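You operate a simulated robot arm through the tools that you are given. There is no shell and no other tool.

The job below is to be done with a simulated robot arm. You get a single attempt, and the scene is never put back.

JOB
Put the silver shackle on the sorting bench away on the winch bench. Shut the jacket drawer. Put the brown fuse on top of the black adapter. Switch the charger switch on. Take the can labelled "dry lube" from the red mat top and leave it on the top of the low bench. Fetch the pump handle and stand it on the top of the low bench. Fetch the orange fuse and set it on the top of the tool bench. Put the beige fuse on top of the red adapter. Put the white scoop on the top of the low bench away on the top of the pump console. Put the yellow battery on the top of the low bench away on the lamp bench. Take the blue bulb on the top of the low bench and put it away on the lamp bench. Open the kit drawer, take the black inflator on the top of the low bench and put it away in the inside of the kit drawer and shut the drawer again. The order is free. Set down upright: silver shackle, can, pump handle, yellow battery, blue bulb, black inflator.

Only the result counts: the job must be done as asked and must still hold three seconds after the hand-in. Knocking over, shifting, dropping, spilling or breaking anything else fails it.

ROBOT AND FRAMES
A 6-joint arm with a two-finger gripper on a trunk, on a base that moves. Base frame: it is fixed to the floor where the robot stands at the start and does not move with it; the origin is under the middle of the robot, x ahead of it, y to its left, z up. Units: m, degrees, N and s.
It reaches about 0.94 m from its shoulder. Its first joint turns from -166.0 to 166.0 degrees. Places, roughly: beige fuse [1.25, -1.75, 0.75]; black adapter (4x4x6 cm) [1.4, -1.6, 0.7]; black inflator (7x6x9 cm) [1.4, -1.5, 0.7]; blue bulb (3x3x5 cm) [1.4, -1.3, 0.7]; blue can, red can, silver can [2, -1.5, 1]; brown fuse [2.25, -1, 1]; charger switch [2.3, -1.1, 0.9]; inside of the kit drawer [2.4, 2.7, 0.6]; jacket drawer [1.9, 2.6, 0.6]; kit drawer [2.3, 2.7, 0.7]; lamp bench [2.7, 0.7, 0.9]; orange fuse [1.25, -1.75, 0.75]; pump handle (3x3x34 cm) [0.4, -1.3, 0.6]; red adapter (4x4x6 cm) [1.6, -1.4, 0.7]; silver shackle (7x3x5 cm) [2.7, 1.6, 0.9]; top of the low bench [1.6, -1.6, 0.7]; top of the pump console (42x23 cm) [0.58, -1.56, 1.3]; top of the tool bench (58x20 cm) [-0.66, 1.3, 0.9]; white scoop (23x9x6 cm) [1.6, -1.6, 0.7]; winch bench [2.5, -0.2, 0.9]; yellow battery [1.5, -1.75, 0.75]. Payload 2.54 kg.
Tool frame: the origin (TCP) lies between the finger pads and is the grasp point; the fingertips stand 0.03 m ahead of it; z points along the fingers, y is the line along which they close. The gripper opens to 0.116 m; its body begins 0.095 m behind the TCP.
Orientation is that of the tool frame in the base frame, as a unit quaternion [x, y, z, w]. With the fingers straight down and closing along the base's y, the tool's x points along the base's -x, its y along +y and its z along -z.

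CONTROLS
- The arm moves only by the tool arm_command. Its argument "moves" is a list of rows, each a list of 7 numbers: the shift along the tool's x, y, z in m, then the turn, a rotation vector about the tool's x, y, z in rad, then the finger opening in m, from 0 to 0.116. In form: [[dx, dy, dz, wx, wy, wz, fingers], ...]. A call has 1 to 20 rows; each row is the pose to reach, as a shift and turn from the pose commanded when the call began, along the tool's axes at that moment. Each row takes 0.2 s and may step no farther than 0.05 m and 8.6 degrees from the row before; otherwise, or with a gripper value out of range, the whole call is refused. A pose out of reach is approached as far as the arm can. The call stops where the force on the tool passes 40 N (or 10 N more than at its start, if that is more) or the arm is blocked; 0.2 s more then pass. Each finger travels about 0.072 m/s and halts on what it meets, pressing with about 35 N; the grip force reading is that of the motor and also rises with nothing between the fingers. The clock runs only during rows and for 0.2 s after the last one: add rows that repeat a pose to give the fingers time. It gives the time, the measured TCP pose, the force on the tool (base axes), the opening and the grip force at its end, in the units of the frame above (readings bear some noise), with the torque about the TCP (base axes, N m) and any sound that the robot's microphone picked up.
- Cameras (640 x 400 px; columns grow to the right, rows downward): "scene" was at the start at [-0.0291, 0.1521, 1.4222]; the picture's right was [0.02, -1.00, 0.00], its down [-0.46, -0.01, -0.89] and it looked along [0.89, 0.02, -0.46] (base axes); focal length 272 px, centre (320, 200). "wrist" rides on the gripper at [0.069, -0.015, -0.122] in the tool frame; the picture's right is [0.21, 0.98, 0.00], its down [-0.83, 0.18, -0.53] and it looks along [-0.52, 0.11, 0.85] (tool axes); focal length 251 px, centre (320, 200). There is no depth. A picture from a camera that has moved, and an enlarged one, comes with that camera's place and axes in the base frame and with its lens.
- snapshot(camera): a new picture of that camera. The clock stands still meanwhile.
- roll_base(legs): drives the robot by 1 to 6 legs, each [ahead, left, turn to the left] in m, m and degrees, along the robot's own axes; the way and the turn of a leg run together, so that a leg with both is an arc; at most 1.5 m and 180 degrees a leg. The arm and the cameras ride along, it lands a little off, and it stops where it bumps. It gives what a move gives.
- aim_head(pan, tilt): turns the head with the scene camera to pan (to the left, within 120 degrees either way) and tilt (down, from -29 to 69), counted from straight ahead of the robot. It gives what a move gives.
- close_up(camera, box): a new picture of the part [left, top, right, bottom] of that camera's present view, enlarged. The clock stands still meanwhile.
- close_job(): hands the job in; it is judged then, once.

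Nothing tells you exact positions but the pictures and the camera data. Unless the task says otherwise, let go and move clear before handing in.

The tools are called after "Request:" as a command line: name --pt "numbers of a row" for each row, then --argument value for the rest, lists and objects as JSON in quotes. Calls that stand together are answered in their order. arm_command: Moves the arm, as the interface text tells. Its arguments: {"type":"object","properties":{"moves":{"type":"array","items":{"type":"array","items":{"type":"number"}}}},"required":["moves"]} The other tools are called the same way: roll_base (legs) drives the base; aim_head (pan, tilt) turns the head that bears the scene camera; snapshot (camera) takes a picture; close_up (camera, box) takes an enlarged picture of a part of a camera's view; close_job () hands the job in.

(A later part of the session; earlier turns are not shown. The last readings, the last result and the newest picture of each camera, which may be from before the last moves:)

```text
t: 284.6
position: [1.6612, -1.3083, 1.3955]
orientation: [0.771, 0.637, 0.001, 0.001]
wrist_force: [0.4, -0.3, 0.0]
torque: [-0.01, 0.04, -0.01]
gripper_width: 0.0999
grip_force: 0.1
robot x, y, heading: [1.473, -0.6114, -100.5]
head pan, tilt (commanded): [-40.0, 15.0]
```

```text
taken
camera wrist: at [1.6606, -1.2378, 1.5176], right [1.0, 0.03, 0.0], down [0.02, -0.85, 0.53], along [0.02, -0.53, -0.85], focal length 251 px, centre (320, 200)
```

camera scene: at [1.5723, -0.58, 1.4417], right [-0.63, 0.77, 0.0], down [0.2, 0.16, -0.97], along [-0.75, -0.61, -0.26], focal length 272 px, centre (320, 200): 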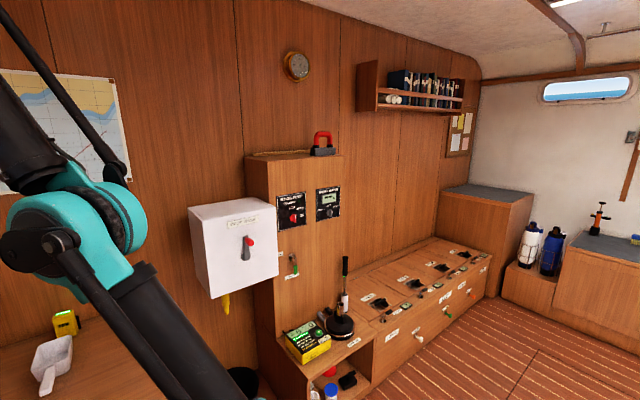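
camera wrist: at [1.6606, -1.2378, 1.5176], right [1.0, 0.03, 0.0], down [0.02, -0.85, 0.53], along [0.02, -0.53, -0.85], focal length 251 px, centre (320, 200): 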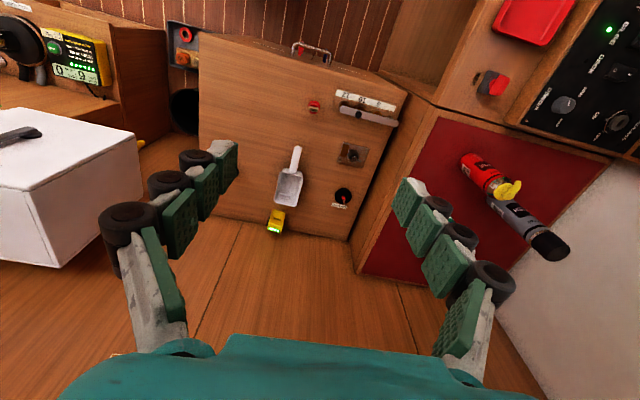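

Request:
close_up --camera "scene" --box '[225, 120, 375, 220]'

Request:
close_up --camera "scene" --box '[250, 240, 410, 400]'

Request:
close_up --camera "wrist" --box '[250, 130, 330, 250]'

```text
4.00 times, centred on (300, 170) of scene
camera zoom: at [1.5723, -0.58, 1.4417], right [-0.63, 0.77, 0.0], down [0.2, 0.16, -0.97], along [-0.75, -0.61, -0.26], focal length 1087 px, centre (400, 320)
```

zoom: 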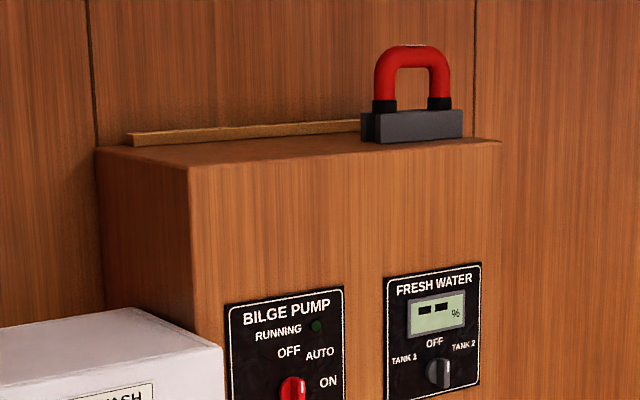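

```text
2.50 times, centred on (330, 320) of scene
camera zoom: at [1.5723, -0.58, 1.4417], right [-0.63, 0.77, 0.0], down [0.2, 0.16, -0.97], along [-0.75, -0.61, -0.26], focal length 679 px, centre (295, -100)
```

zoom: 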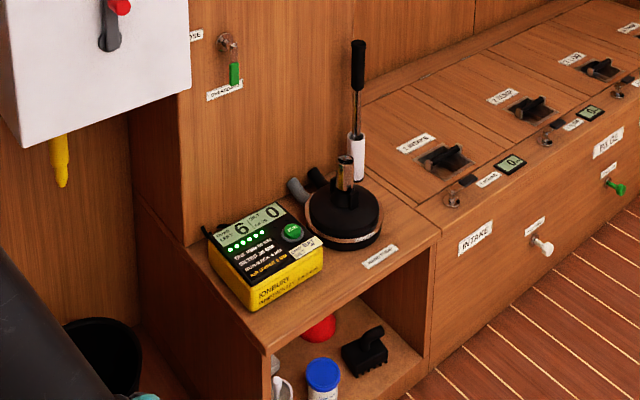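

```text
3.33 times, centred on (290, 190) of wrist
camera zoom: at [1.6606, -1.2378, 1.5176], right [1.0, 0.03, 0.0], down [0.02, -0.85, 0.53], along [0.02, -0.53, -0.85], focal length 838 px, centre (420, 233)
```

zoom: 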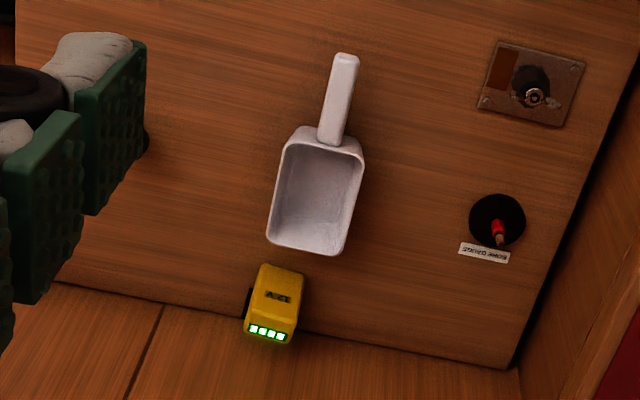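

The console top has free space on its left (x 0.53–0.82), beside a red magnet on the right. I go for the white scoop: bowl centre about (1.56, −1.66), gripping it across the bowl.

Request:
roll_base --legs '[[0.12, 0, 0]]'

Request:
aim_head --pan 0 --tilt 45

```text
t: 285.8
position: [1.6404, -1.4267, 1.395]
orientation: [0.77, 0.638, -0.001, 0.0]
wrist_force: [-0.5, -0.3, 0.8]
torque: [0.03, -0.03, 0.02]
gripper_width: 0.0999
grip_force: 0.1
robot x, y, heading: [1.4554, -0.7294, -100.8]
head pan, tilt (commanded): [-40.0, 15.0]
```

```text
t: 286.9
position: [1.6412, -1.4251, 1.3944]
orientation: [0.77, 0.638, 0.0, 0.0]
wrist_force: [-0.7, 0.8, -0.4]
torque: [0.04, -0.03, 0.01]
gripper_width: 0.0999
grip_force: 0.0
robot x, y, heading: [1.4503, -0.7263, -100.7]
head pan, tilt (commanded): [0.0, 45.0]
```

Request:
arm_command --pt "-0.02 -0.0026 0.0413 0 0 0.003 0.116" --pt "-0.04 -0.0052 0.0825 0 0 0.007 0.116" --pt "-0.06 -0.0078 0.1238 0 0 0.01 0.116" --pt "-0.08 -0.0104 0.165 0 0 0.013 0.116" --pt "-0.1 -0.013 0.2063 0 0 0.017 0.116" --pt "-0.12 -0.0156 0.2475 0 0 0.02 0.116" --pt "-0.14 -0.0181 0.2888 0 0 0.023 0.116" --pt "-0.16 -0.0207 0.33 0 0 0.027 0.116" --pt "-0.18 -0.0233 0.3713 0 0 0.03 0.116" --pt "-0.2 -0.0259 0.4125 0 0 0.033 0.116" --pt "-0.22 -0.0285 0.4538 0 0 0.037 0.116" --pt "-0.2392 -0.0311 0.48 0 0 0.04 0.116" --pt "-0.2392 -0.0311 0.48 0 0 0.04 0.116"

Request:
snapshot --camera "wrist"

```text
t: 289.7
position: [1.5662, -1.6553, 0.9151]
orientation: [0.783, 0.622, 0.0, 0.001]
wrist_force: [0.3, 0.2, 0.0]
torque: [-0.04, -0.01, -0.04]
gripper_width: 0.1163
grip_force: 0.1
robot x, y, heading: [1.4548, -0.7332, -100.5]
head pan, tilt (commanded): [0.0, 45.0]
```

```text
taken
camera wrist: at [1.5679, -1.5857, 1.0379], right [1.0, -0.01, 0.0], down [-0.01, -0.85, 0.53], along [-0.01, -0.53, -0.85], focal length 251 px, centre (320, 200)
```

wrist: 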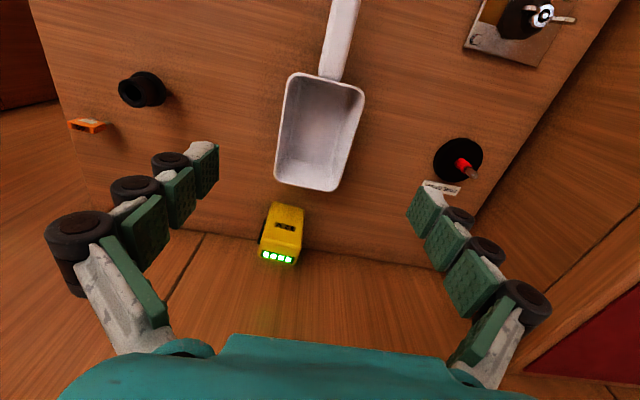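

Request:
close_up --camera "wrist" --box '[240, 0, 400, 280]'

Request:
close_up --camera "scene" --box '[230, 80, 360, 200]'

```text
1.43 times, centred on (320, 140) of wrist
camera zoom: at [1.5679, -1.5857, 1.0379], right [1.0, -0.01, 0.0], down [-0.01, -0.85, 0.53], along [-0.01, -0.53, -0.85], focal length 359 px, centre (320, 286)
```

zoom: 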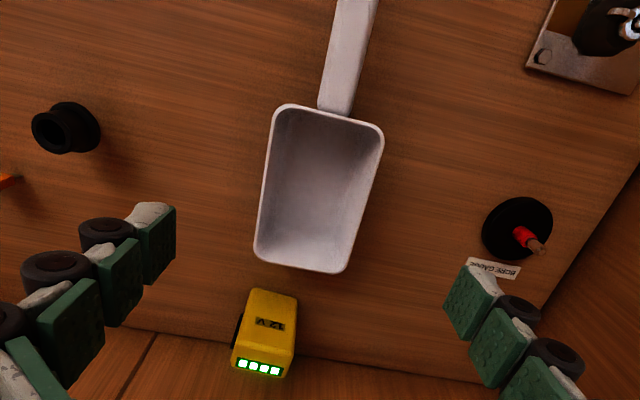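

```text
3.33 times, centred on (295, 140) of scene
camera zoom: at [1.607, -0.7183, 1.3949], right [-0.98, 0.19, 0.0], down [0.13, 0.69, -0.71], along [-0.13, -0.69, -0.71], focal length 906 px, centre (403, 400)
```

zoom: 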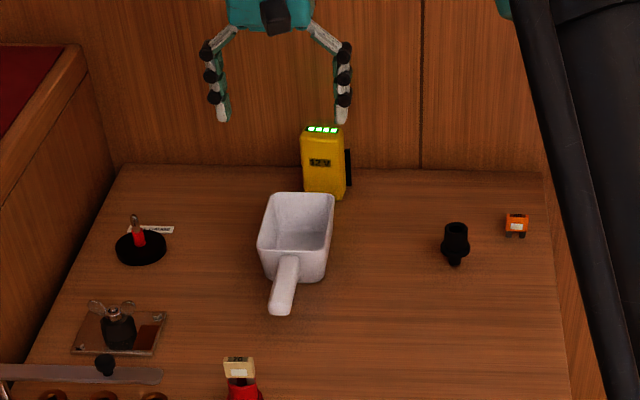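

The bowl (7.5–8 cm wide) is centred under the gripper. I lower around it and close.

Request:
arm_command --pt "0 0 0.04 0 0 0 0.116" --pt "0 0 0.08 0 0 0 0.116" --pt "0 0 0.12 0 0 0 0.116" --pt "0 0 0.15 0 0 0 0.116" --pt "0 0 0.163 0 0 0 0.116" --pt "0 0 0.163 0 0 0 0.1" --pt "0 0 0.163 0 0 0 0.08" --pt "0 0 0.163 0 0 0 0.06" --pt "0 0 0.163 0 0 0 0.05" --pt "0 0 0.163 0 0 0 0.05"

Request:
snapshot --camera "wrist"

```text
t: 291.9
position: [1.5669, -1.6553, 0.753]
orientation: [0.782, 0.623, 0.0, 0.001]
wrist_force: [1.0, 0.1, 2.6]
torque: [0.02, 0.02, -0.04]
gripper_width: 0.0825
grip_force: 35.3
robot x, y, heading: [1.4536, -0.7345, -101.0]
head pan, tilt (commanded): [0.0, 45.0]
```

```text
taken
camera wrist: at [1.5685, -1.5856, 0.8756], right [1.0, -0.01, 0.0], down [-0.01, -0.85, 0.53], along [-0.01, -0.53, -0.85], focal length 251 px, centre (320, 200)
```

wrist: 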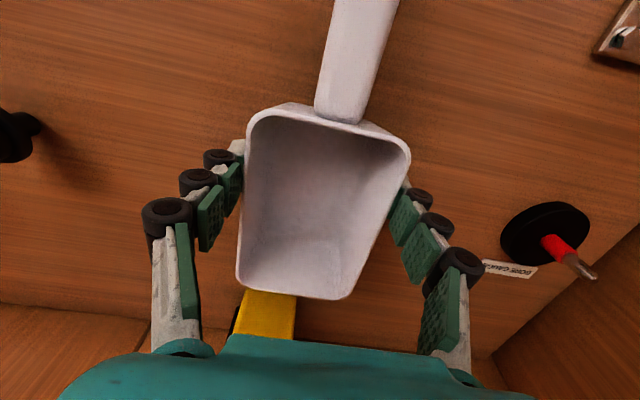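

Request:
arm_command --pt "0 0 -0.02 0 0 0 0.05" --pt "0 0 -0.05 0 0 0 0.05" --pt "0 0 -0.09 0 0 0 0.05" --pt "0 0 -0.13 0 0 0 0.05" --pt "0 0 -0.17 0 0 0 0.05" --pt "0 0 -0.2 0 0 0 0.05"

Request:
snapshot --camera "wrist"

Request:
close_up --camera "scene" --box '[210, 40, 380, 200]'

```text
t: 293.3
position: [1.5668, -1.6554, 0.9516]
orientation: [0.783, 0.622, 0.0, -0.001]
wrist_force: [-0.5, 0.6, -0.9]
torque: [0.01, 0.0, -0.03]
gripper_width: 0.0825
grip_force: 34.8
robot x, y, heading: [1.4518, -0.7294, -100.6]
head pan, tilt (commanded): [0.0, 45.0]
```

```text
taken
camera wrist: at [1.5683, -1.5857, 1.0741], right [1.0, -0.01, 0.0], down [-0.01, -0.85, 0.53], along [0.0, -0.53, -0.85], focal length 251 px, centre (320, 200)
```

wrist: 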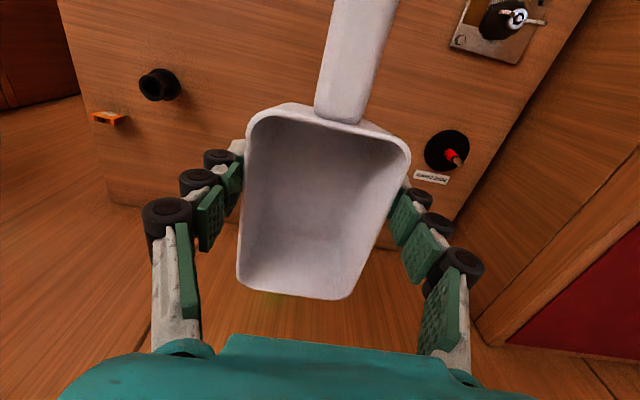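

```text
2.50 times, centred on (295, 120) of scene
camera zoom: at [1.607, -0.7185, 1.3949], right [-0.98, 0.19, 0.0], down [0.13, 0.69, -0.71], along [-0.13, -0.69, -0.71], focal length 679 px, centre (382, 400)
```

zoom: 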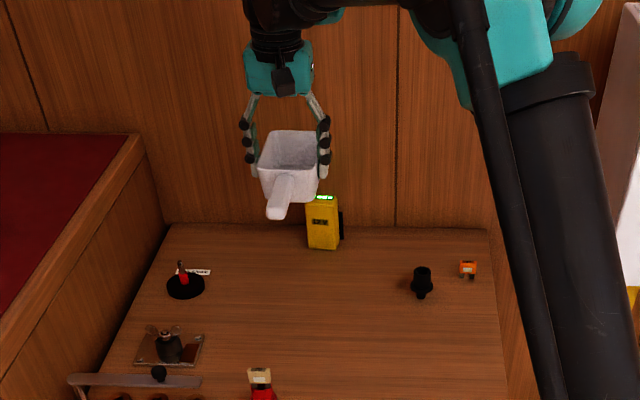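

The scoop is held level. I raise it to z ≈ 1.42 while drawing it back, for the move to the console.

Request:
arm_command --pt "0.015 0 -0.043 0 0 0 0.05" --pt "0.03 0 -0.086 0 0 0 0.05" --pt "0.045 0 -0.129 0 0 0 0.05" --pt "0.06 0 -0.172 0 0 0 0.05" --pt "0.075 0 -0.215 0 0 0 0.05" --pt "0.09 0 -0.258 0 0 0 0.05" --pt "0.105 0 -0.301 0 0 0 0.05" --pt "0.12 0 -0.344 0 0 0 0.05" --pt "0.135 0 -0.387 0 0 0 0.05" --pt "0.15 0 -0.43 0 0 0 0.05" --pt "0.16 0 -0.47 0 0 0 0.05"

```text
t: 295.7
position: [1.5961, -1.4778, 1.3767]
orientation: [0.783, 0.622, 0.001, 0.0]
wrist_force: [0.0, 0.0, -0.8]
torque: [0.02, 0.01, 0.01]
gripper_width: 0.0823
grip_force: 35.0
out of reach, approached as far as the arm can: row 10, 11
robot x, y, heading: [1.4552, -0.7304, -100.7]
head pan, tilt (commanded): [0.0, 45.0]
```

A vertical grip can't reach far enough at that height, but a tilted one can. I set the scoop back down where it was and re-grip it with the gripper tilted 28° forward.

Request:
arm_command --pt "-0.018 0.0012 0.0417 0 0 0 0.05" --pt "-0.0359 0.0023 0.0833 0 0 0 0.05" --pt "-0.0539 0.0035 0.125 0 0 0 0.05" --pt "-0.0718 0.0047 0.1667 0 0 0 0.05" --pt "-0.0898 0.0059 0.2084 0 0 0 0.05" --pt "-0.1078 0.007 0.25 0 0 0 0.05" --pt "-0.1257 0.0082 0.2917 0 0 0 0.05" --pt "-0.1437 0.0094 0.3334 0 0 0 0.05" --pt "-0.1616 0.0105 0.375 0 0 0 0.05" --pt "-0.1796 0.0117 0.4167 0 0 0 0.05" --pt "-0.1796 0.0117 0.4567 0 0 0 0.05" --pt "-0.1796 0.0117 0.4967 0 0 0 0.05" --pt "-0.1796 0.0117 0.5367 0 0 0 0.05" --pt "-0.1796 0.0117 0.5767 0 0 0 0.05" --pt "-0.1796 0.0117 0.6067 0 0 0 0.05"

```text
t: 298.9
position: [1.5635, -1.6494, 0.7695]
orientation: [0.783, 0.622, 0.001, 0.001]
wrist_force: [0.4, 0.2, -0.8]
torque: [-0.04, 0.02, 0.05]
gripper_width: 0.0826
grip_force: 34.8
robot x, y, heading: [1.4514, -0.7264, -100.7]
head pan, tilt (commanded): [0.0, 45.0]
```

Request:
arm_command --pt "0 0 0.008 0 0 0 0.05" --pt "0 0 0.013 0 0 0 0.05"

```text
t: 299.5
position: [1.5618, -1.6515, 0.7562]
orientation: [0.783, 0.623, 0.001, 0.001]
wrist_force: [-0.1, 0.3, -1.7]
torque: [0.0, 0.02, 0.01]
gripper_width: 0.082
grip_force: 35.1
robot x, y, heading: [1.4517, -0.7279, -100.4]
head pan, tilt (commanded): [0.0, 45.0]
```

Request:
arm_command --pt "0 0 0.002 0 0 0 0.05" --pt "0 0 0.004 0 0 0 0.05"

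```text
t: 300.1
position: [1.5632, -1.652, 0.7527]
orientation: [0.783, 0.622, 0.001, 0.001]
wrist_force: [0.8, 0.0, -0.3]
torque: [-0.02, 0.03, 0.0]
gripper_width: 0.0824
grip_force: 35.2
robot x, y, heading: [1.4529, -0.7305, -100.5]
head pan, tilt (commanded): [0.0, 45.0]
```

Request:
arm_command --pt "0 0 0.002 0 0 0 0.05"

```text
t: 300.5
position: [1.5627, -1.6517, 0.7495]
orientation: [0.782, 0.623, 0.0, 0.001]
wrist_force: [0.3, 1.6, 14.2]
torque: [-0.15, 0.14, -0.06]
gripper_width: 0.0823
grip_force: 34.8
robot x, y, heading: [1.4535, -0.7275, -100.8]
head pan, tilt (commanded): [0.0, 45.0]
```

Scoop is down again. I open, tilt the gripper in place by 28°, and re-grip.

Request:
arm_command --pt "0 0 -0.002 0 0 0 0.09" --pt "0 0 -0.003 0 0 0 0.11" --pt "0 0 -0.005 0 0 0 0.116" --pt "0 0 -0.005 0 -0.12 0 0.116" --pt "0 0 -0.005 0 -0.24 0 0.116" --pt "0 0 -0.005 0 -0.36 0 0.116" --pt "0 0 -0.005 0 -0.489 0 0.116" --pt "0 0 -0.005 0 -0.489 0 0.116"

Request:
snapshot --camera "wrist"

Request:
close_up --camera "scene" --box '[230, 80, 360, 200]'

```text
t: 302.3
position: [1.5615, -1.6524, 0.7553]
orientation: [0.759, 0.604, -0.19, 0.152]
wrist_force: [0.3, 0.0, -0.1]
torque: [0.01, 0.02, -0.02]
gripper_width: 0.1161
grip_force: 0.1
robot x, y, heading: [1.4512, -0.7284, -100.6]
head pan, tilt (commanded): [0.0, 45.0]
```

```text
taken
camera wrist: at [1.5742, -1.5336, 0.8307], right [0.99, -0.04, -0.1], down [0.07, -0.51, 0.86], along [-0.08, -0.86, -0.5], focal length 251 px, centre (320, 200)
```

wrist: 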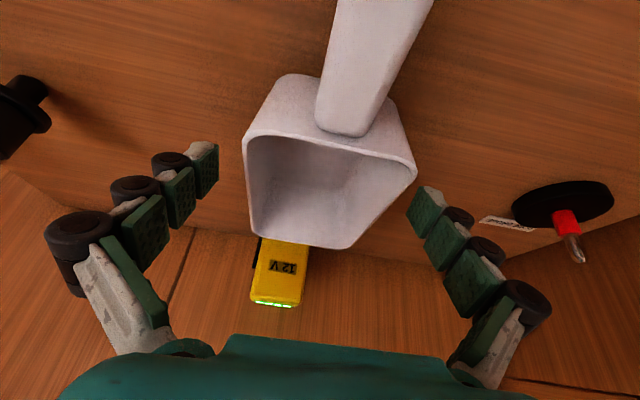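

```text
3.33 times, centred on (295, 140) of scene
camera zoom: at [1.607, -0.7183, 1.3949], right [-0.98, 0.19, 0.0], down [0.13, 0.69, -0.71], along [-0.13, -0.69, -0.71], focal length 906 px, centre (403, 400)
```

zoom: 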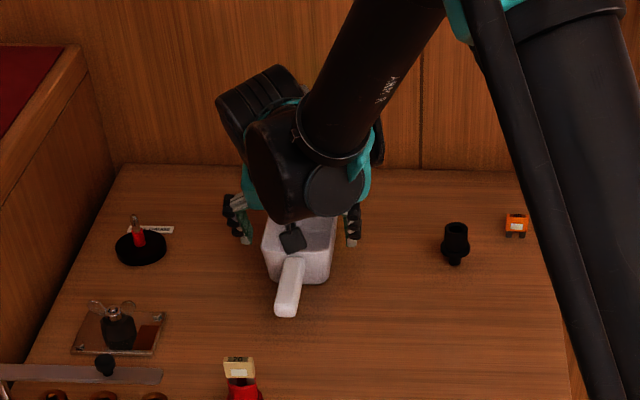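

Request:
arm_command --pt "0 0 0 0 0 0 0.1" --pt "0 0 0 0 0 0 0.085" --pt "0 0 0 0 0 0 0.07" --pt "0 0 0 0 0 0 0.05" --pt "0 0 0 0 0 0 0.05"

```text
t: 303.5
position: [1.5633, -1.6518, 0.7543]
orientation: [0.759, 0.604, -0.189, 0.151]
wrist_force: [1.4, 0.0, 7.8]
torque: [-0.05, -0.05, -0.03]
gripper_width: 0.0831
grip_force: 34.8
robot x, y, heading: [1.4512, -0.73, -100.6]
head pan, tilt (commanded): [0.0, 45.0]
```

Request:
arm_command --pt "-0.0094 0 -0.0177 0 0 0 0.05" --pt "-0.0282 0 -0.053 0 0 0 0.05" --pt "-0.0469 0 -0.0883 0 0 0 0.05" --pt "-0.0657 0 -0.1236 0 0 0 0.05" --pt "-0.0845 0 -0.1589 0 0 0 0.05" --pt "-0.0939 0 -0.1766 0 0 0 0.05"

Request:
snapshot --camera "wrist"

Request:
close_up --camera "scene" --box '[210, 40, 380, 200]'

```text
t: 304.9
position: [1.5603, -1.6524, 0.9567]
orientation: [0.759, 0.604, -0.189, 0.151]
wrist_force: [0.1, -1.0, -0.5]
torque: [-0.02, -0.01, 0.02]
gripper_width: 0.0829
grip_force: 35.1
robot x, y, heading: [1.4518, -0.7275, -101.0]
head pan, tilt (commanded): [0.0, 45.0]
```

```text
taken
camera wrist: at [1.5722, -1.5336, 1.0328], right [0.99, -0.04, -0.1], down [0.07, -0.51, 0.86], along [-0.08, -0.86, -0.5], focal length 251 px, centre (320, 200)
```

wrist: 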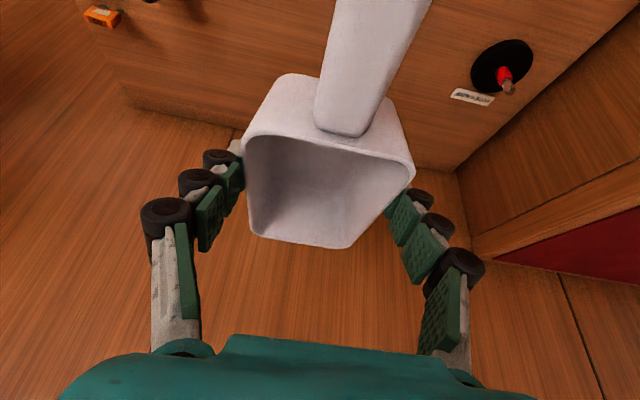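

```text
2.50 times, centred on (295, 120) of scene
camera zoom: at [1.607, -0.7184, 1.3949], right [-0.98, 0.19, 0.0], down [0.13, 0.69, -0.71], along [-0.13, -0.69, -0.71], focal length 679 px, centre (382, 400)
```

zoom: 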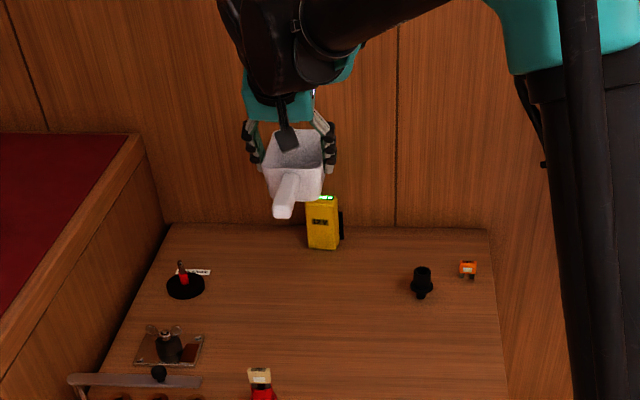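

Level and firm. I raise it to about z 1.41.

Request:
arm_command --pt "-0.0072 0 -0.0425 0 0 0 0.05" --pt "-0.0143 0 -0.085 0 0 0 0.05" --pt "-0.0215 0 -0.1276 0 0 0 0.05" --pt "-0.0287 0 -0.1701 0 0 0 0.05" --pt "-0.0359 0 -0.2126 0 0 0 0.05" --pt "-0.043 0 -0.2551 0 0 0 0.05" --pt "-0.0502 0 -0.2976 0 0 0 0.05" --pt "-0.0574 0 -0.3402 0 0 0 0.05" --pt "-0.0646 0 -0.3827 0 0 0 0.05" --pt "-0.0717 0 -0.4252 0 0 0 0.05" --pt "-0.0789 0 -0.4677 0 0 0 0.05"

```text
t: 307.3
position: [1.5935, -1.5061, 1.4047]
orientation: [0.759, 0.605, -0.19, 0.151]
wrist_force: [0.6, -0.1, -1.5]
torque: [0.0, -0.02, -0.01]
gripper_width: 0.0828
grip_force: 34.9
robot x, y, heading: [1.4542, -0.7287, -100.8]
head pan, tilt (commanded): [0.0, 45.0]
```

Request:
roll_base --legs '[[-0.03, 0, 0], [0, -0.6, 0]]'

Request:
arm_command --pt "0 -0.047 0 0 0 0 0.05" --pt "0 -0.093 0 0 0 0 0.05" --pt "0 -0.14 0 0 0 0 0.05" --pt "0 -0.187 0 0 0 0 0.05" --pt "0 -0.233 0 0 0 0 0.05" --pt "0 -0.28 0 0 0 0 0.05"

Request:
aim_head --pan 0 --tilt 10

Request:
snapshot --camera "scene"

Request:
snapshot --camera "wrist"

```text
t: 311.1
position: [1.0225, -1.3685, 1.4037]
orientation: [0.756, 0.607, -0.189, 0.152]
wrist_force: [0.5, -0.3, -1.8]
torque: [-0.04, -0.01, -0.01]
gripper_width: 0.0831
grip_force: 34.7
robot x, y, heading: [0.8726, -0.5951, -100.0]
head pan, tilt (commanded): [0.0, 45.0]
```

```text
t: 312.5
position: [0.7496, -1.3086, 1.4018]
orientation: [0.756, 0.608, -0.188, 0.152]
wrist_force: [0.6, -0.1, -1.9]
torque: [0.03, 0.02, -0.04]
gripper_width: 0.0826
grip_force: 35.1
robot x, y, heading: [0.8744, -0.5935, -99.8]
head pan, tilt (commanded): [0.0, 45.0]
```

```text
t: 313.5
position: [0.7495, -1.3086, 1.4016]
orientation: [0.756, 0.608, -0.188, 0.152]
wrist_force: [-0.1, -0.2, -1.8]
torque: [-0.05, -0.01, -0.02]
gripper_width: 0.0827
grip_force: 35.4
robot x, y, heading: [0.8755, -0.5896, -100.3]
head pan, tilt (commanded): [0.0, 10.0]
```

```text
taken
camera scene: at [1.0242, -0.5922, 1.4498], right [-0.98, 0.18, 0.0], down [0.03, 0.17, -0.98], along [-0.17, -0.97, -0.17], focal length 272 px, centre (320, 200)
```

scene: 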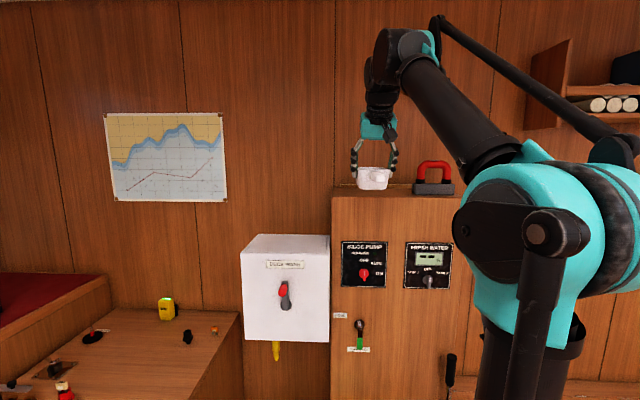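

```text
taken
camera wrist: at [0.7612, -1.1901, 1.4782], right [0.99, -0.03, -0.1], down [0.07, -0.51, 0.86], along [-0.07, -0.86, -0.5], focal length 251 px, centre (320, 200)
```

wrist: 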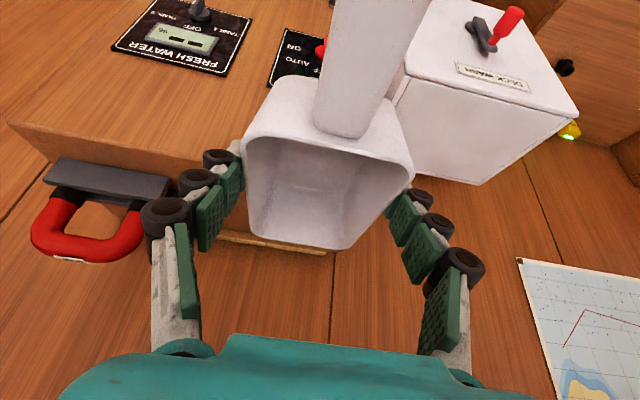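

Request:
close_up --camera "scene" --box '[310, 140, 490, 240]'

Request:
close_up --camera "wrist" --box '[0, 80, 420, 280]'

```text
3.56 times, centred on (400, 190) of scene
camera zoom: at [1.0242, -0.5922, 1.4498], right [-0.98, 0.18, 0.0], down [0.03, 0.17, -0.98], along [-0.17, -0.97, -0.17], focal length 966 px, centre (36, 236)
```

zoom: 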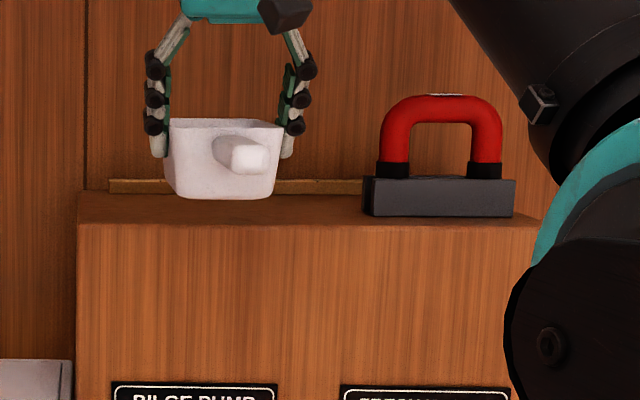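

```text
1.52 times, centred on (210, 180) of wrist
camera zoom: at [0.7612, -1.1901, 1.4782], right [0.99, -0.03, -0.1], down [0.07, -0.51, 0.86], along [-0.07, -0.86, -0.5], focal length 383 px, centre (488, 230)
```

zoom: 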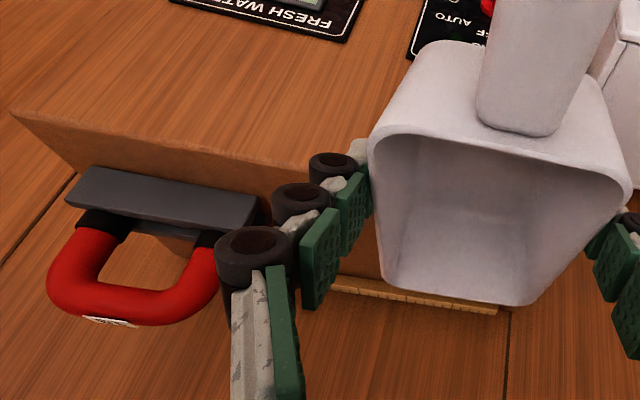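

The console's free top area is well measured: free span left of the magnet, front edge n·p 1.304. Before driving closer I check the clearance of my base to the low locker in front.

Request:
aim_head --pan 0 --tilt 60

Request:
snapshot --camera "scene"

```text
t: 314.7
position: [0.7495, -1.3084, 1.4021]
orientation: [0.756, 0.608, -0.188, 0.153]
wrist_force: [0.5, 0.2, -0.9]
torque: [-0.01, -0.03, -0.02]
gripper_width: 0.0827
grip_force: 35.1
robot x, y, heading: [0.871, -0.5929, -100.2]
head pan, tilt (commanded): [0.0, 60.0]
```

```text
taken
camera scene: at [1.0288, -0.5663, 1.3755], right [-0.98, 0.18, 0.0], down [0.15, 0.85, -0.5], along [-0.09, -0.49, -0.87], focal length 272 px, centre (320, 200)
```

scene: 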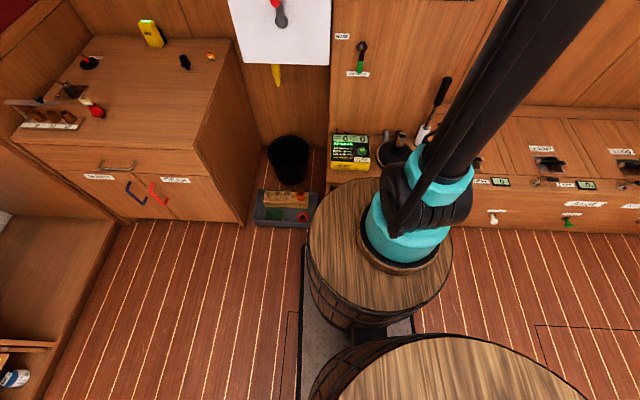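

The floor tray's corner is close to my base's left front, so I shift 9 cm right first, then 8.5 cm forward.

Request:
roll_base --legs '[[0, -0.09, 0], [0.085, 0, 0]]'

Request:
snapshot --camera "scene"

```text
t: 316.5
position: [0.6458, -1.3755, 1.4027]
orientation: [0.756, 0.608, -0.188, 0.153]
wrist_force: [-0.1, 0.3, -0.6]
torque: [-0.01, -0.04, 0.02]
gripper_width: 0.0829
grip_force: 34.8
robot x, y, heading: [0.7692, -0.6579, -100.3]
head pan, tilt (commanded): [0.0, 60.0]
```

```text
taken
camera scene: at [0.9261, -0.6337, 1.3755], right [-0.98, 0.18, 0.0], down [0.15, 0.85, -0.5], along [-0.09, -0.49, -0.87], focal length 272 px, centre (320, 200)
```

scene: 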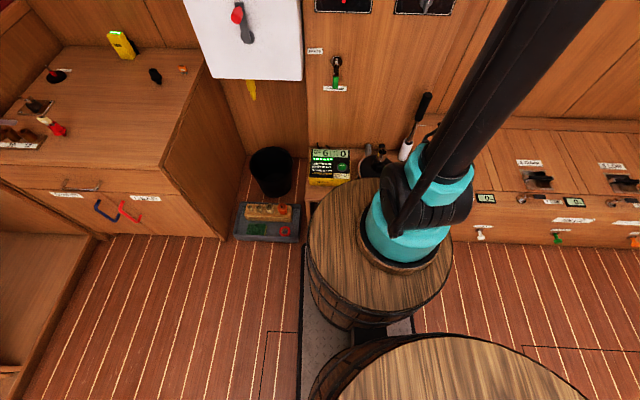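

Request:
arm_command --pt "-0.03 0.011 0.0193 0 0 0 0.05" --pt "-0.06 0.022 0.0385 0 0 0 0.05" --pt "-0.09 0.033 0.0578 0 0 0 0.05" --pt "-0.12 0.044 0.077 0 0 0 0.05" --pt "-0.1493 0.054 0.0963 0 0 0 0.05" --pt "-0.1493 0.054 0.0963 0 0 0 0.05"

Request:
aim_head --pan 0 --tilt 10

Request:
close_up --camera "scene" --box '[250, 90, 490, 240]'

Request:
snapshot --camera "wrist"

```text
t: 317.9
position: [0.6589, -1.5598, 1.3881]
orientation: [0.757, 0.607, -0.189, 0.152]
wrist_force: [-0.3, 1.1, -0.7]
torque: [-0.08, 0.02, 0.04]
gripper_width: 0.0829
grip_force: 34.7
robot x, y, heading: [0.7729, -0.6615, -100.2]
head pan, tilt (commanded): [0.0, 60.0]
```

```text
t: 319.1
position: [0.6592, -1.56, 1.3884]
orientation: [0.757, 0.607, -0.188, 0.152]
wrist_force: [-0.8, -0.7, -1.4]
torque: [0.0, -0.01, 0.01]
gripper_width: 0.083
grip_force: 35.6
robot x, y, heading: [0.7701, -0.6617, -100.1]
head pan, tilt (commanded): [0.0, 10.0]
```

```text
2.67 times, centred on (370, 165) of scene
camera zoom: at [0.9215, -0.6596, 1.4498], right [-0.98, 0.18, 0.0], down [0.03, 0.17, -0.98], along [-0.17, -0.97, -0.17], focal length 724 px, centre (187, 293)
```

zoom: 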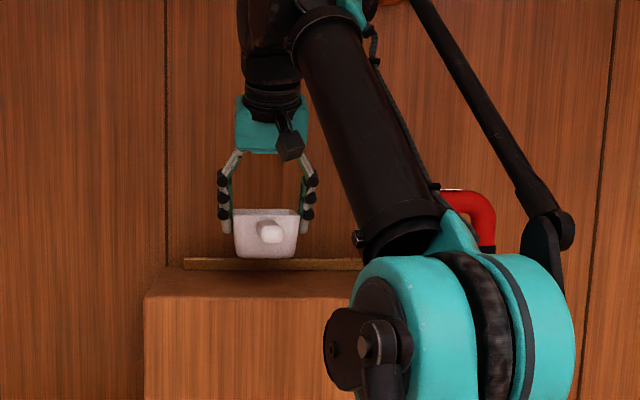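

```text
taken
camera wrist: at [0.6705, -1.4418, 1.463], right [0.99, -0.03, -0.1], down [0.07, -0.51, 0.86], along [-0.07, -0.86, -0.5], focal length 251 px, centre (320, 200)
```

wrist: 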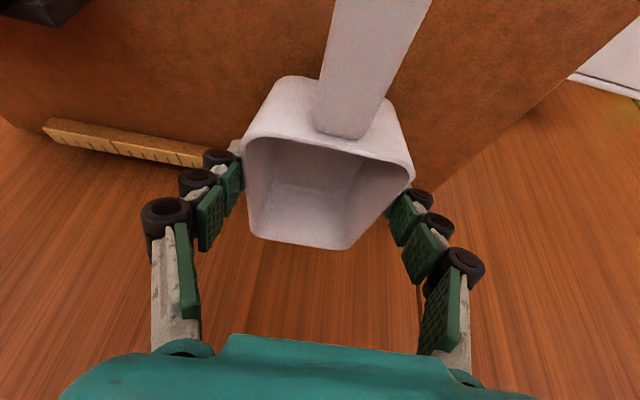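

A folding rule lies along the back of the console top, so I bring the scoop 2.5 cm forward of it and lower.

Request:
arm_command --pt "0.023 0 -0.0122 0 0 0 0.05" --pt "0.0316 0 0.004 0 0 0 0.05" --pt "0.0376 0 0.0153 0 0 0 0.05" --pt "0.0376 0 0.0153 0 0 0 0.05"

Request:
close_up --camera "scene" --box '[290, 130, 390, 220]'

Request:
snapshot --camera "wrist"

```text
t: 320.1
position: [0.666, -1.5359, 1.356]
orientation: [0.756, 0.608, -0.189, 0.152]
wrist_force: [0.9, -0.1, 0.3]
torque: [0.01, -0.04, -0.01]
gripper_width: 0.0829
grip_force: 35.1
robot x, y, heading: [0.7702, -0.6599, -100.2]
head pan, tilt (commanded): [0.0, 10.0]
```

```text
4.44 times, centred on (340, 175) of scene
camera zoom: at [0.9215, -0.6596, 1.4499], right [-0.98, 0.18, 0.0], down [0.03, 0.17, -0.98], along [-0.17, -0.97, -0.17], focal length 1208 px, centre (231, 311)
```

zoom: 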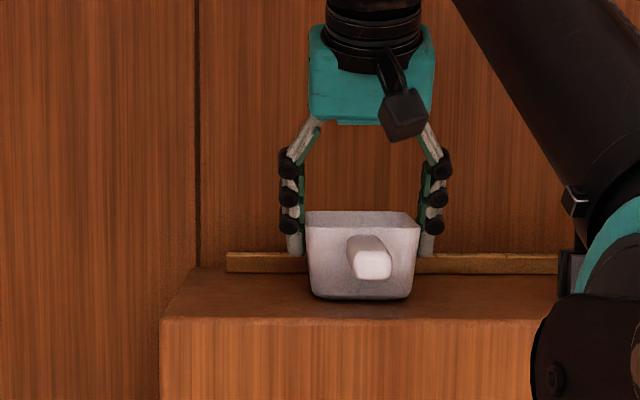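

```text
taken
camera wrist: at [0.6781, -1.4167, 1.432], right [0.99, -0.03, -0.1], down [0.07, -0.51, 0.86], along [-0.07, -0.86, -0.5], focal length 251 px, centre (320, 200)
```

wrist: 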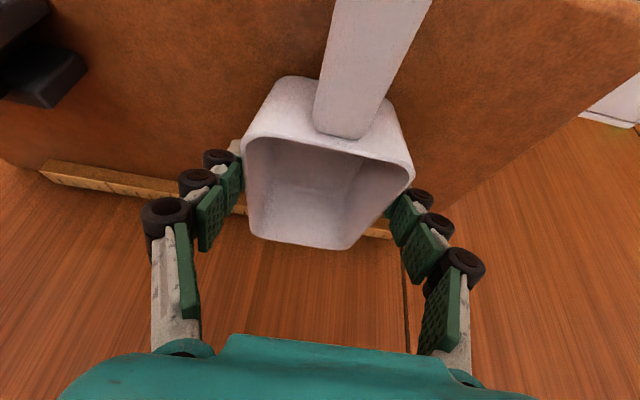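

Request:
arm_command --pt "0.0014 0 0.0026 0 0 0 0.05"

```text
t: 320.4
position: [0.6664, -1.5341, 1.3535]
orientation: [0.756, 0.607, -0.189, 0.153]
wrist_force: [-0.1, -6.9, 20.0]
torque: [0.28, 0.0, 0.02]
gripper_width: 0.083
grip_force: 35.1
robot x, y, heading: [0.7722, -0.6593, -100.2]
head pan, tilt (commanded): [0.0, 10.0]
```

Contact with the console top. I ease up a millimetre and release.

Request:
arm_command --pt "-0.0006 0 -0.0011 0 0 0 0.05" --pt "-0.0006 0 -0.0011 0 0 0 0.085" --pt "-0.0006 0 -0.0011 0 0 0 0.092" --pt "-0.0006 0 -0.0011 0 0 0 0.1" --pt "-0.0006 0 -0.0011 0 0 0 0.11" --pt "-0.0006 0 -0.0011 0 0 0 0.11"

Request:
close_up --camera "scene" --box '[290, 130, 390, 220]'

Request:
snapshot --camera "wrist"

```text
t: 321.9
position: [0.6666, -1.535, 1.3553]
orientation: [0.756, 0.608, -0.188, 0.152]
wrist_force: [-0.2, 0.0, 0.6]
torque: [0.0, -0.02, 0.01]
gripper_width: 0.11
grip_force: 0.0
robot x, y, heading: [0.7736, -0.6622, -100.2]
head pan, tilt (commanded): [0.0, 10.0]
```

```text
4.44 times, centred on (340, 175) of scene
camera zoom: at [0.9215, -0.6595, 1.4499], right [-0.98, 0.18, 0.0], down [0.03, 0.17, -0.98], along [-0.17, -0.97, -0.17], focal length 1208 px, centre (231, 311)
```

zoom: 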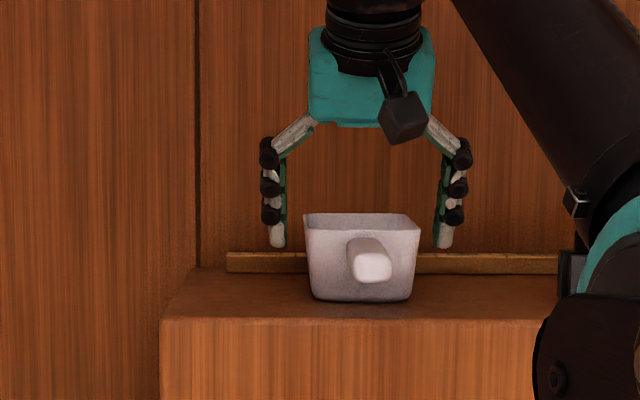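

```text
taken
camera wrist: at [0.6782, -1.4163, 1.4303], right [0.99, -0.03, -0.1], down [0.07, -0.51, 0.86], along [-0.07, -0.86, -0.5], focal length 251 px, centre (320, 200)
```

wrist: 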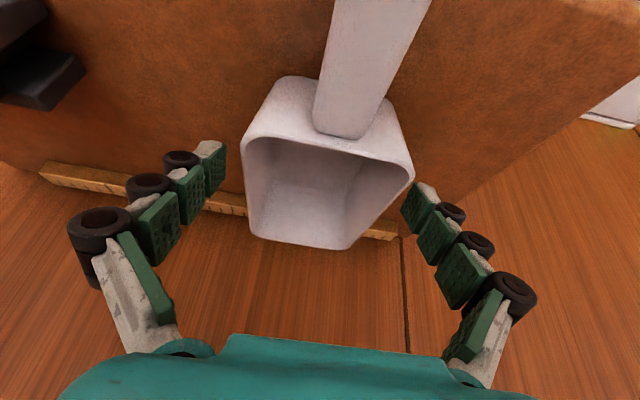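

Scoop is standing on the console. I withdraw up and back.

Request:
arm_command --pt "0 0 -0.02 0 0 0 0.11" --pt "0 0 -0.05 0 0 0 0.116" --pt "0.01 0 -0.09 0 0 0 0.116" --pt "0.04 0 -0.12 0 0 0 0.116" --pt "0.07 0 -0.15 0 0 0 0.116"

Request:
snapshot --camera "wrist"

Request:
snapshot --camera "scene"

```text
t: 323.1
position: [0.6944, -1.4061, 1.4519]
orientation: [0.757, 0.607, -0.188, 0.152]
wrist_force: [0.1, -0.9, -0.2]
torque: [0.03, 0.0, 0.01]
gripper_width: 0.1157
grip_force: 0.0
robot x, y, heading: [0.7717, -0.6586, -100.1]
head pan, tilt (commanded): [0.0, 10.0]
```

```text
taken
camera wrist: at [0.7061, -1.2881, 1.5284], right [0.99, -0.03, -0.1], down [0.07, -0.51, 0.86], along [-0.07, -0.86, -0.5], focal length 251 px, centre (320, 200)
```

wrist: 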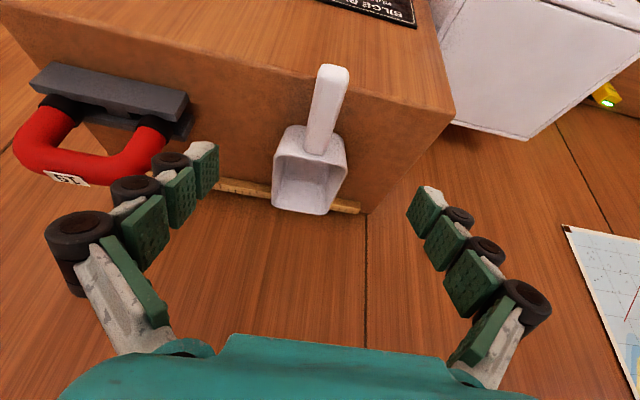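

```text
taken
camera scene: at [0.9214, -0.6602, 1.4499], right [-0.98, 0.18, 0.0], down [0.03, 0.17, -0.98], along [-0.17, -0.97, -0.17], focal length 272 px, centre (320, 200)
```

scene: 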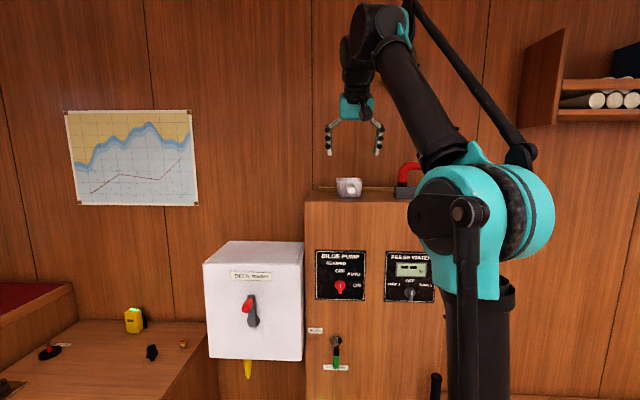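

The scoop is placed well. The pump handle stands close by to the right; I retract, straighten the gripper and move above it.

Request:
arm_command --pt "0.0206 0 -0.011 0 0.0815 0 0.116" --pt "0.0412 0 -0.0219 0 0.163 0 0.116" --pt "0.0618 0 -0.0329 0 0.2445 0 0.116" --pt "0.0824 0 -0.0438 0 0.326 0 0.116" --pt "0.103 0 -0.0548 0 0.4075 0 0.116" --pt "0.1236 0 -0.0657 0 0.489 0 0.116" --pt "0.1236 -0.0417 -0.0657 0 0.489 0 0.116" --pt "0.1236 -0.0833 -0.0657 0 0.489 0 0.116" --pt "0.1236 -0.125 -0.0657 0 0.489 0 0.116" --pt "0.1236 -0.1667 -0.0657 0 0.489 0 0.116" --pt "0.1236 -0.2083 -0.0657 0 0.489 0 0.116" --pt "0.1236 -0.25 -0.0657 0 0.489 0 0.116" --pt "0.1432 -0.25 -0.0289 0 0.489 0 0.116" --pt "0.1628 -0.25 0.0079 0 0.489 0 0.116" --pt "0.1824 -0.25 0.0447 0 0.489 0 0.116" --pt "0.202 -0.25 0.0815 0 0.489 0 0.116" --pt "0.2216 -0.25 0.1183 0 0.489 0 0.116" --pt "0.2412 -0.25 0.1551 0 0.489 0 0.116"

Request:
snapshot --camera "wrist"

```text
t: 326.9
position: [0.4823, -1.2139, 1.1996]
orientation: [0.78, 0.626, 0.0, 0.0]
wrist_force: [-0.1, -0.1, -0.9]
torque: [0.0, -0.01, -0.01]
gripper_width: 0.116
grip_force: 0.0
robot x, y, heading: [0.7732, -0.662, -99.9]
head pan, tilt (commanded): [0.0, 10.0]
```

```text
taken
camera wrist: at [0.4833, -1.1439, 1.3239], right [1.0, 0.0, 0.0], down [0.0, -0.85, 0.53], along [0.0, -0.53, -0.85], focal length 251 px, centre (320, 200)
```

wrist: 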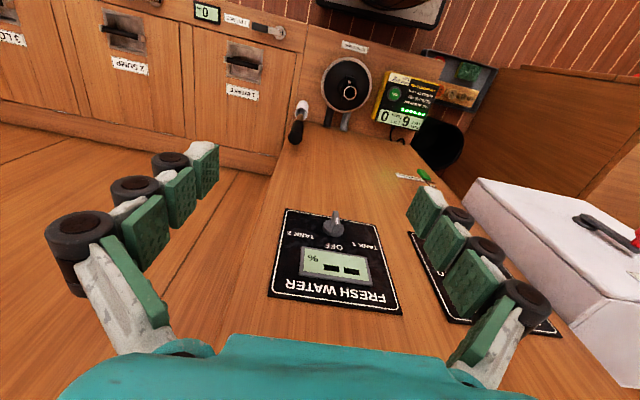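

Request:
close_up --camera "wrist" --box '[240, 50, 400, 170]'

Request:
aim_head --pan -25 --tilt 40

Request:
snapshot --camera "scene"

```text
3.33 times, centred on (320, 110) of wrist
camera zoom: at [0.4833, -1.1439, 1.3239], right [1.0, 0.0, 0.0], down [0.0, -0.85, 0.53], along [0.0, -0.53, -0.85], focal length 838 px, centre (320, 500)
```

zoom: 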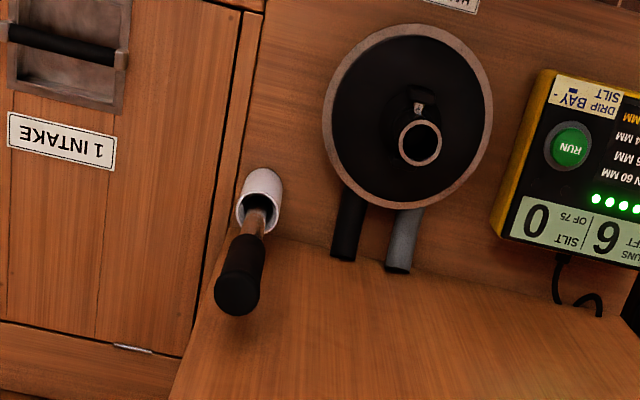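

```text
t: 327.8
position: [0.4822, -1.2152, 1.201]
orientation: [0.78, 0.626, 0.0, -0.001]
wrist_force: [-0.1, 0.1, 0.7]
torque: [-0.02, 0.01, 0.0]
gripper_width: 0.1161
grip_force: 0.0
robot x, y, heading: [0.7705, -0.6616, -99.8]
head pan, tilt (commanded): [-25.0, 40.0]
```

```text
taken
camera scene: at [0.889, -0.6376, 1.4023], right [-0.82, 0.57, 0.0], down [0.37, 0.53, -0.77], along [-0.44, -0.63, -0.64], focal length 272 px, centre (320, 200)
```

scene: 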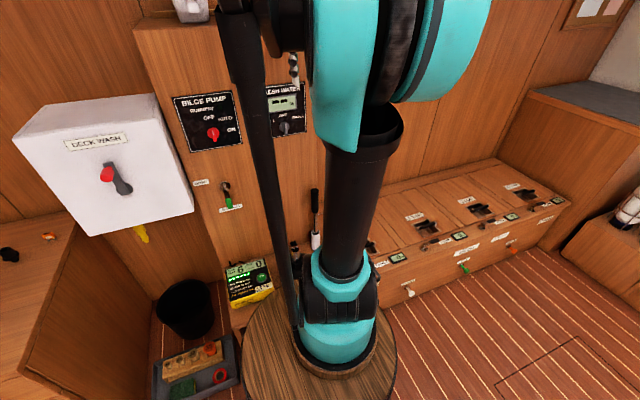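

The pump handle stands in a white tube holder at about (0.426, −1.324), top near z 0.76. I enlarge it for details before gripping.

Request:
close_up --camera "scene" --box '[270, 170, 350, 270]'

```text
4.00 times, centred on (310, 220) of scene
camera zoom: at [0.889, -0.6376, 1.4023], right [-0.82, 0.57, 0.0], down [0.37, 0.53, -0.77], along [-0.44, -0.63, -0.64], focal length 1087 px, centre (360, 120)
```

zoom: 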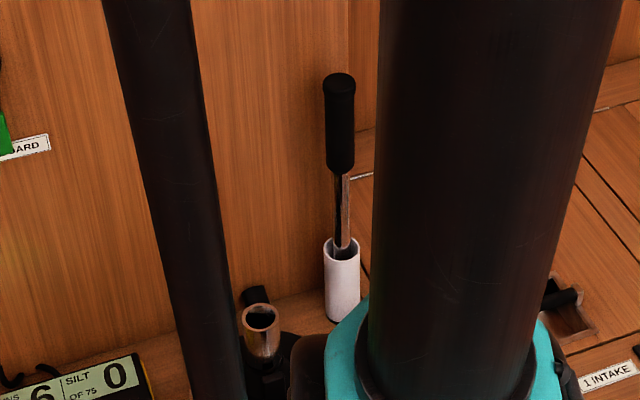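

Request:
arm_command --pt "-0.0133 -0.0035 0.039 0 0 0 0.116" --pt "-0.0265 -0.0069 0.078 0 0 0 0.11" --pt "-0.0398 -0.0104 0.117 0 0 0 0.1" --pt "-0.0531 -0.0139 0.156 0 0 0 0.09" --pt "-0.0663 -0.0173 0.195 0 0 0 0.08" --pt "-0.0796 -0.0208 0.234 0 0 0 0.08" --pt "-0.0929 -0.0243 0.273 0 0 0 0.08" --pt "-0.1061 -0.0277 0.312 0 0 0 0.08" --pt "-0.1194 -0.0312 0.351 0 0 0 0.08" --pt "-0.1194 -0.0312 0.351 0 0 0 0.08"

Request:
snapshot --camera "wrist"

Request:
close_up --camera "scene" --box '[270, 120, 390, 270]'

```text
t: 330.0
position: [0.4266, -1.324, 0.8526]
orientation: [0.78, 0.626, 0.0, 0.001]
wrist_force: [0.3, -0.4, 0.6]
torque: [-0.01, 0.01, -0.01]
gripper_width: 0.0799
grip_force: 0.1
robot x, y, heading: [0.7713, -0.6618, -100.2]
head pan, tilt (commanded): [-25.0, 40.0]
```

```text
taken
camera wrist: at [0.4279, -1.2529, 0.9761], right [1.0, 0.0, 0.0], down [0.0, -0.85, 0.53], along [0.0, -0.53, -0.85], focal length 251 px, centre (320, 200)
```

wrist: 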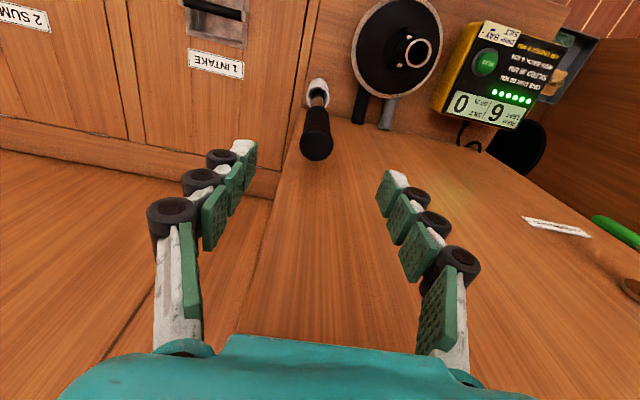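

```text
2.67 times, centred on (330, 195) of scene
camera zoom: at [0.8889, -0.6375, 1.4022], right [-0.82, 0.58, 0.0], down [0.37, 0.53, -0.77], along [-0.44, -0.63, -0.64], focal length 724 px, centre (293, 213)
```

zoom: 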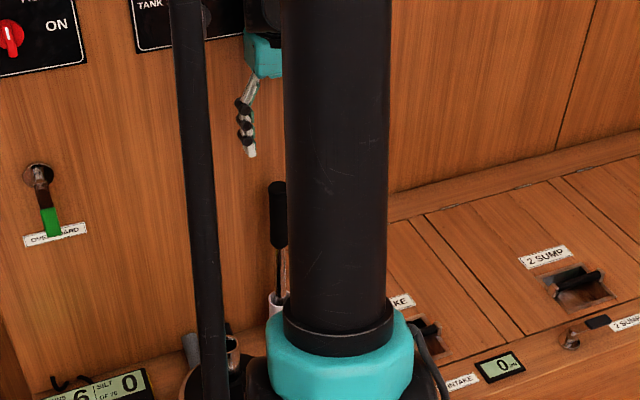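

Request:
close_up --camera "wrist" --box '[270, 60, 370, 180]'

```text
3.33 times, centred on (320, 120) of wrist
camera zoom: at [0.4279, -1.2529, 0.9761], right [1.0, 0.0, 0.0], down [0.0, -0.85, 0.53], along [0.0, -0.53, -0.85], focal length 838 px, centre (320, 467)
```

zoom: 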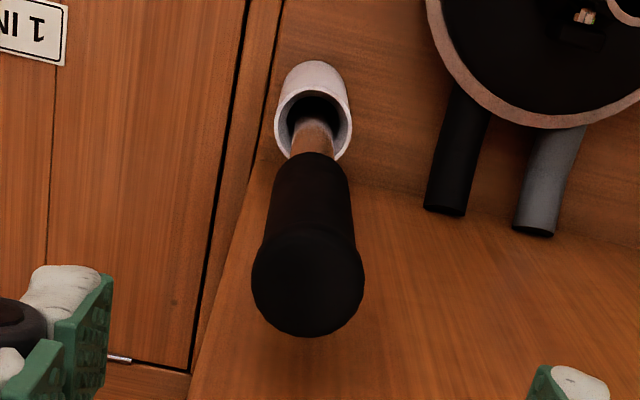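

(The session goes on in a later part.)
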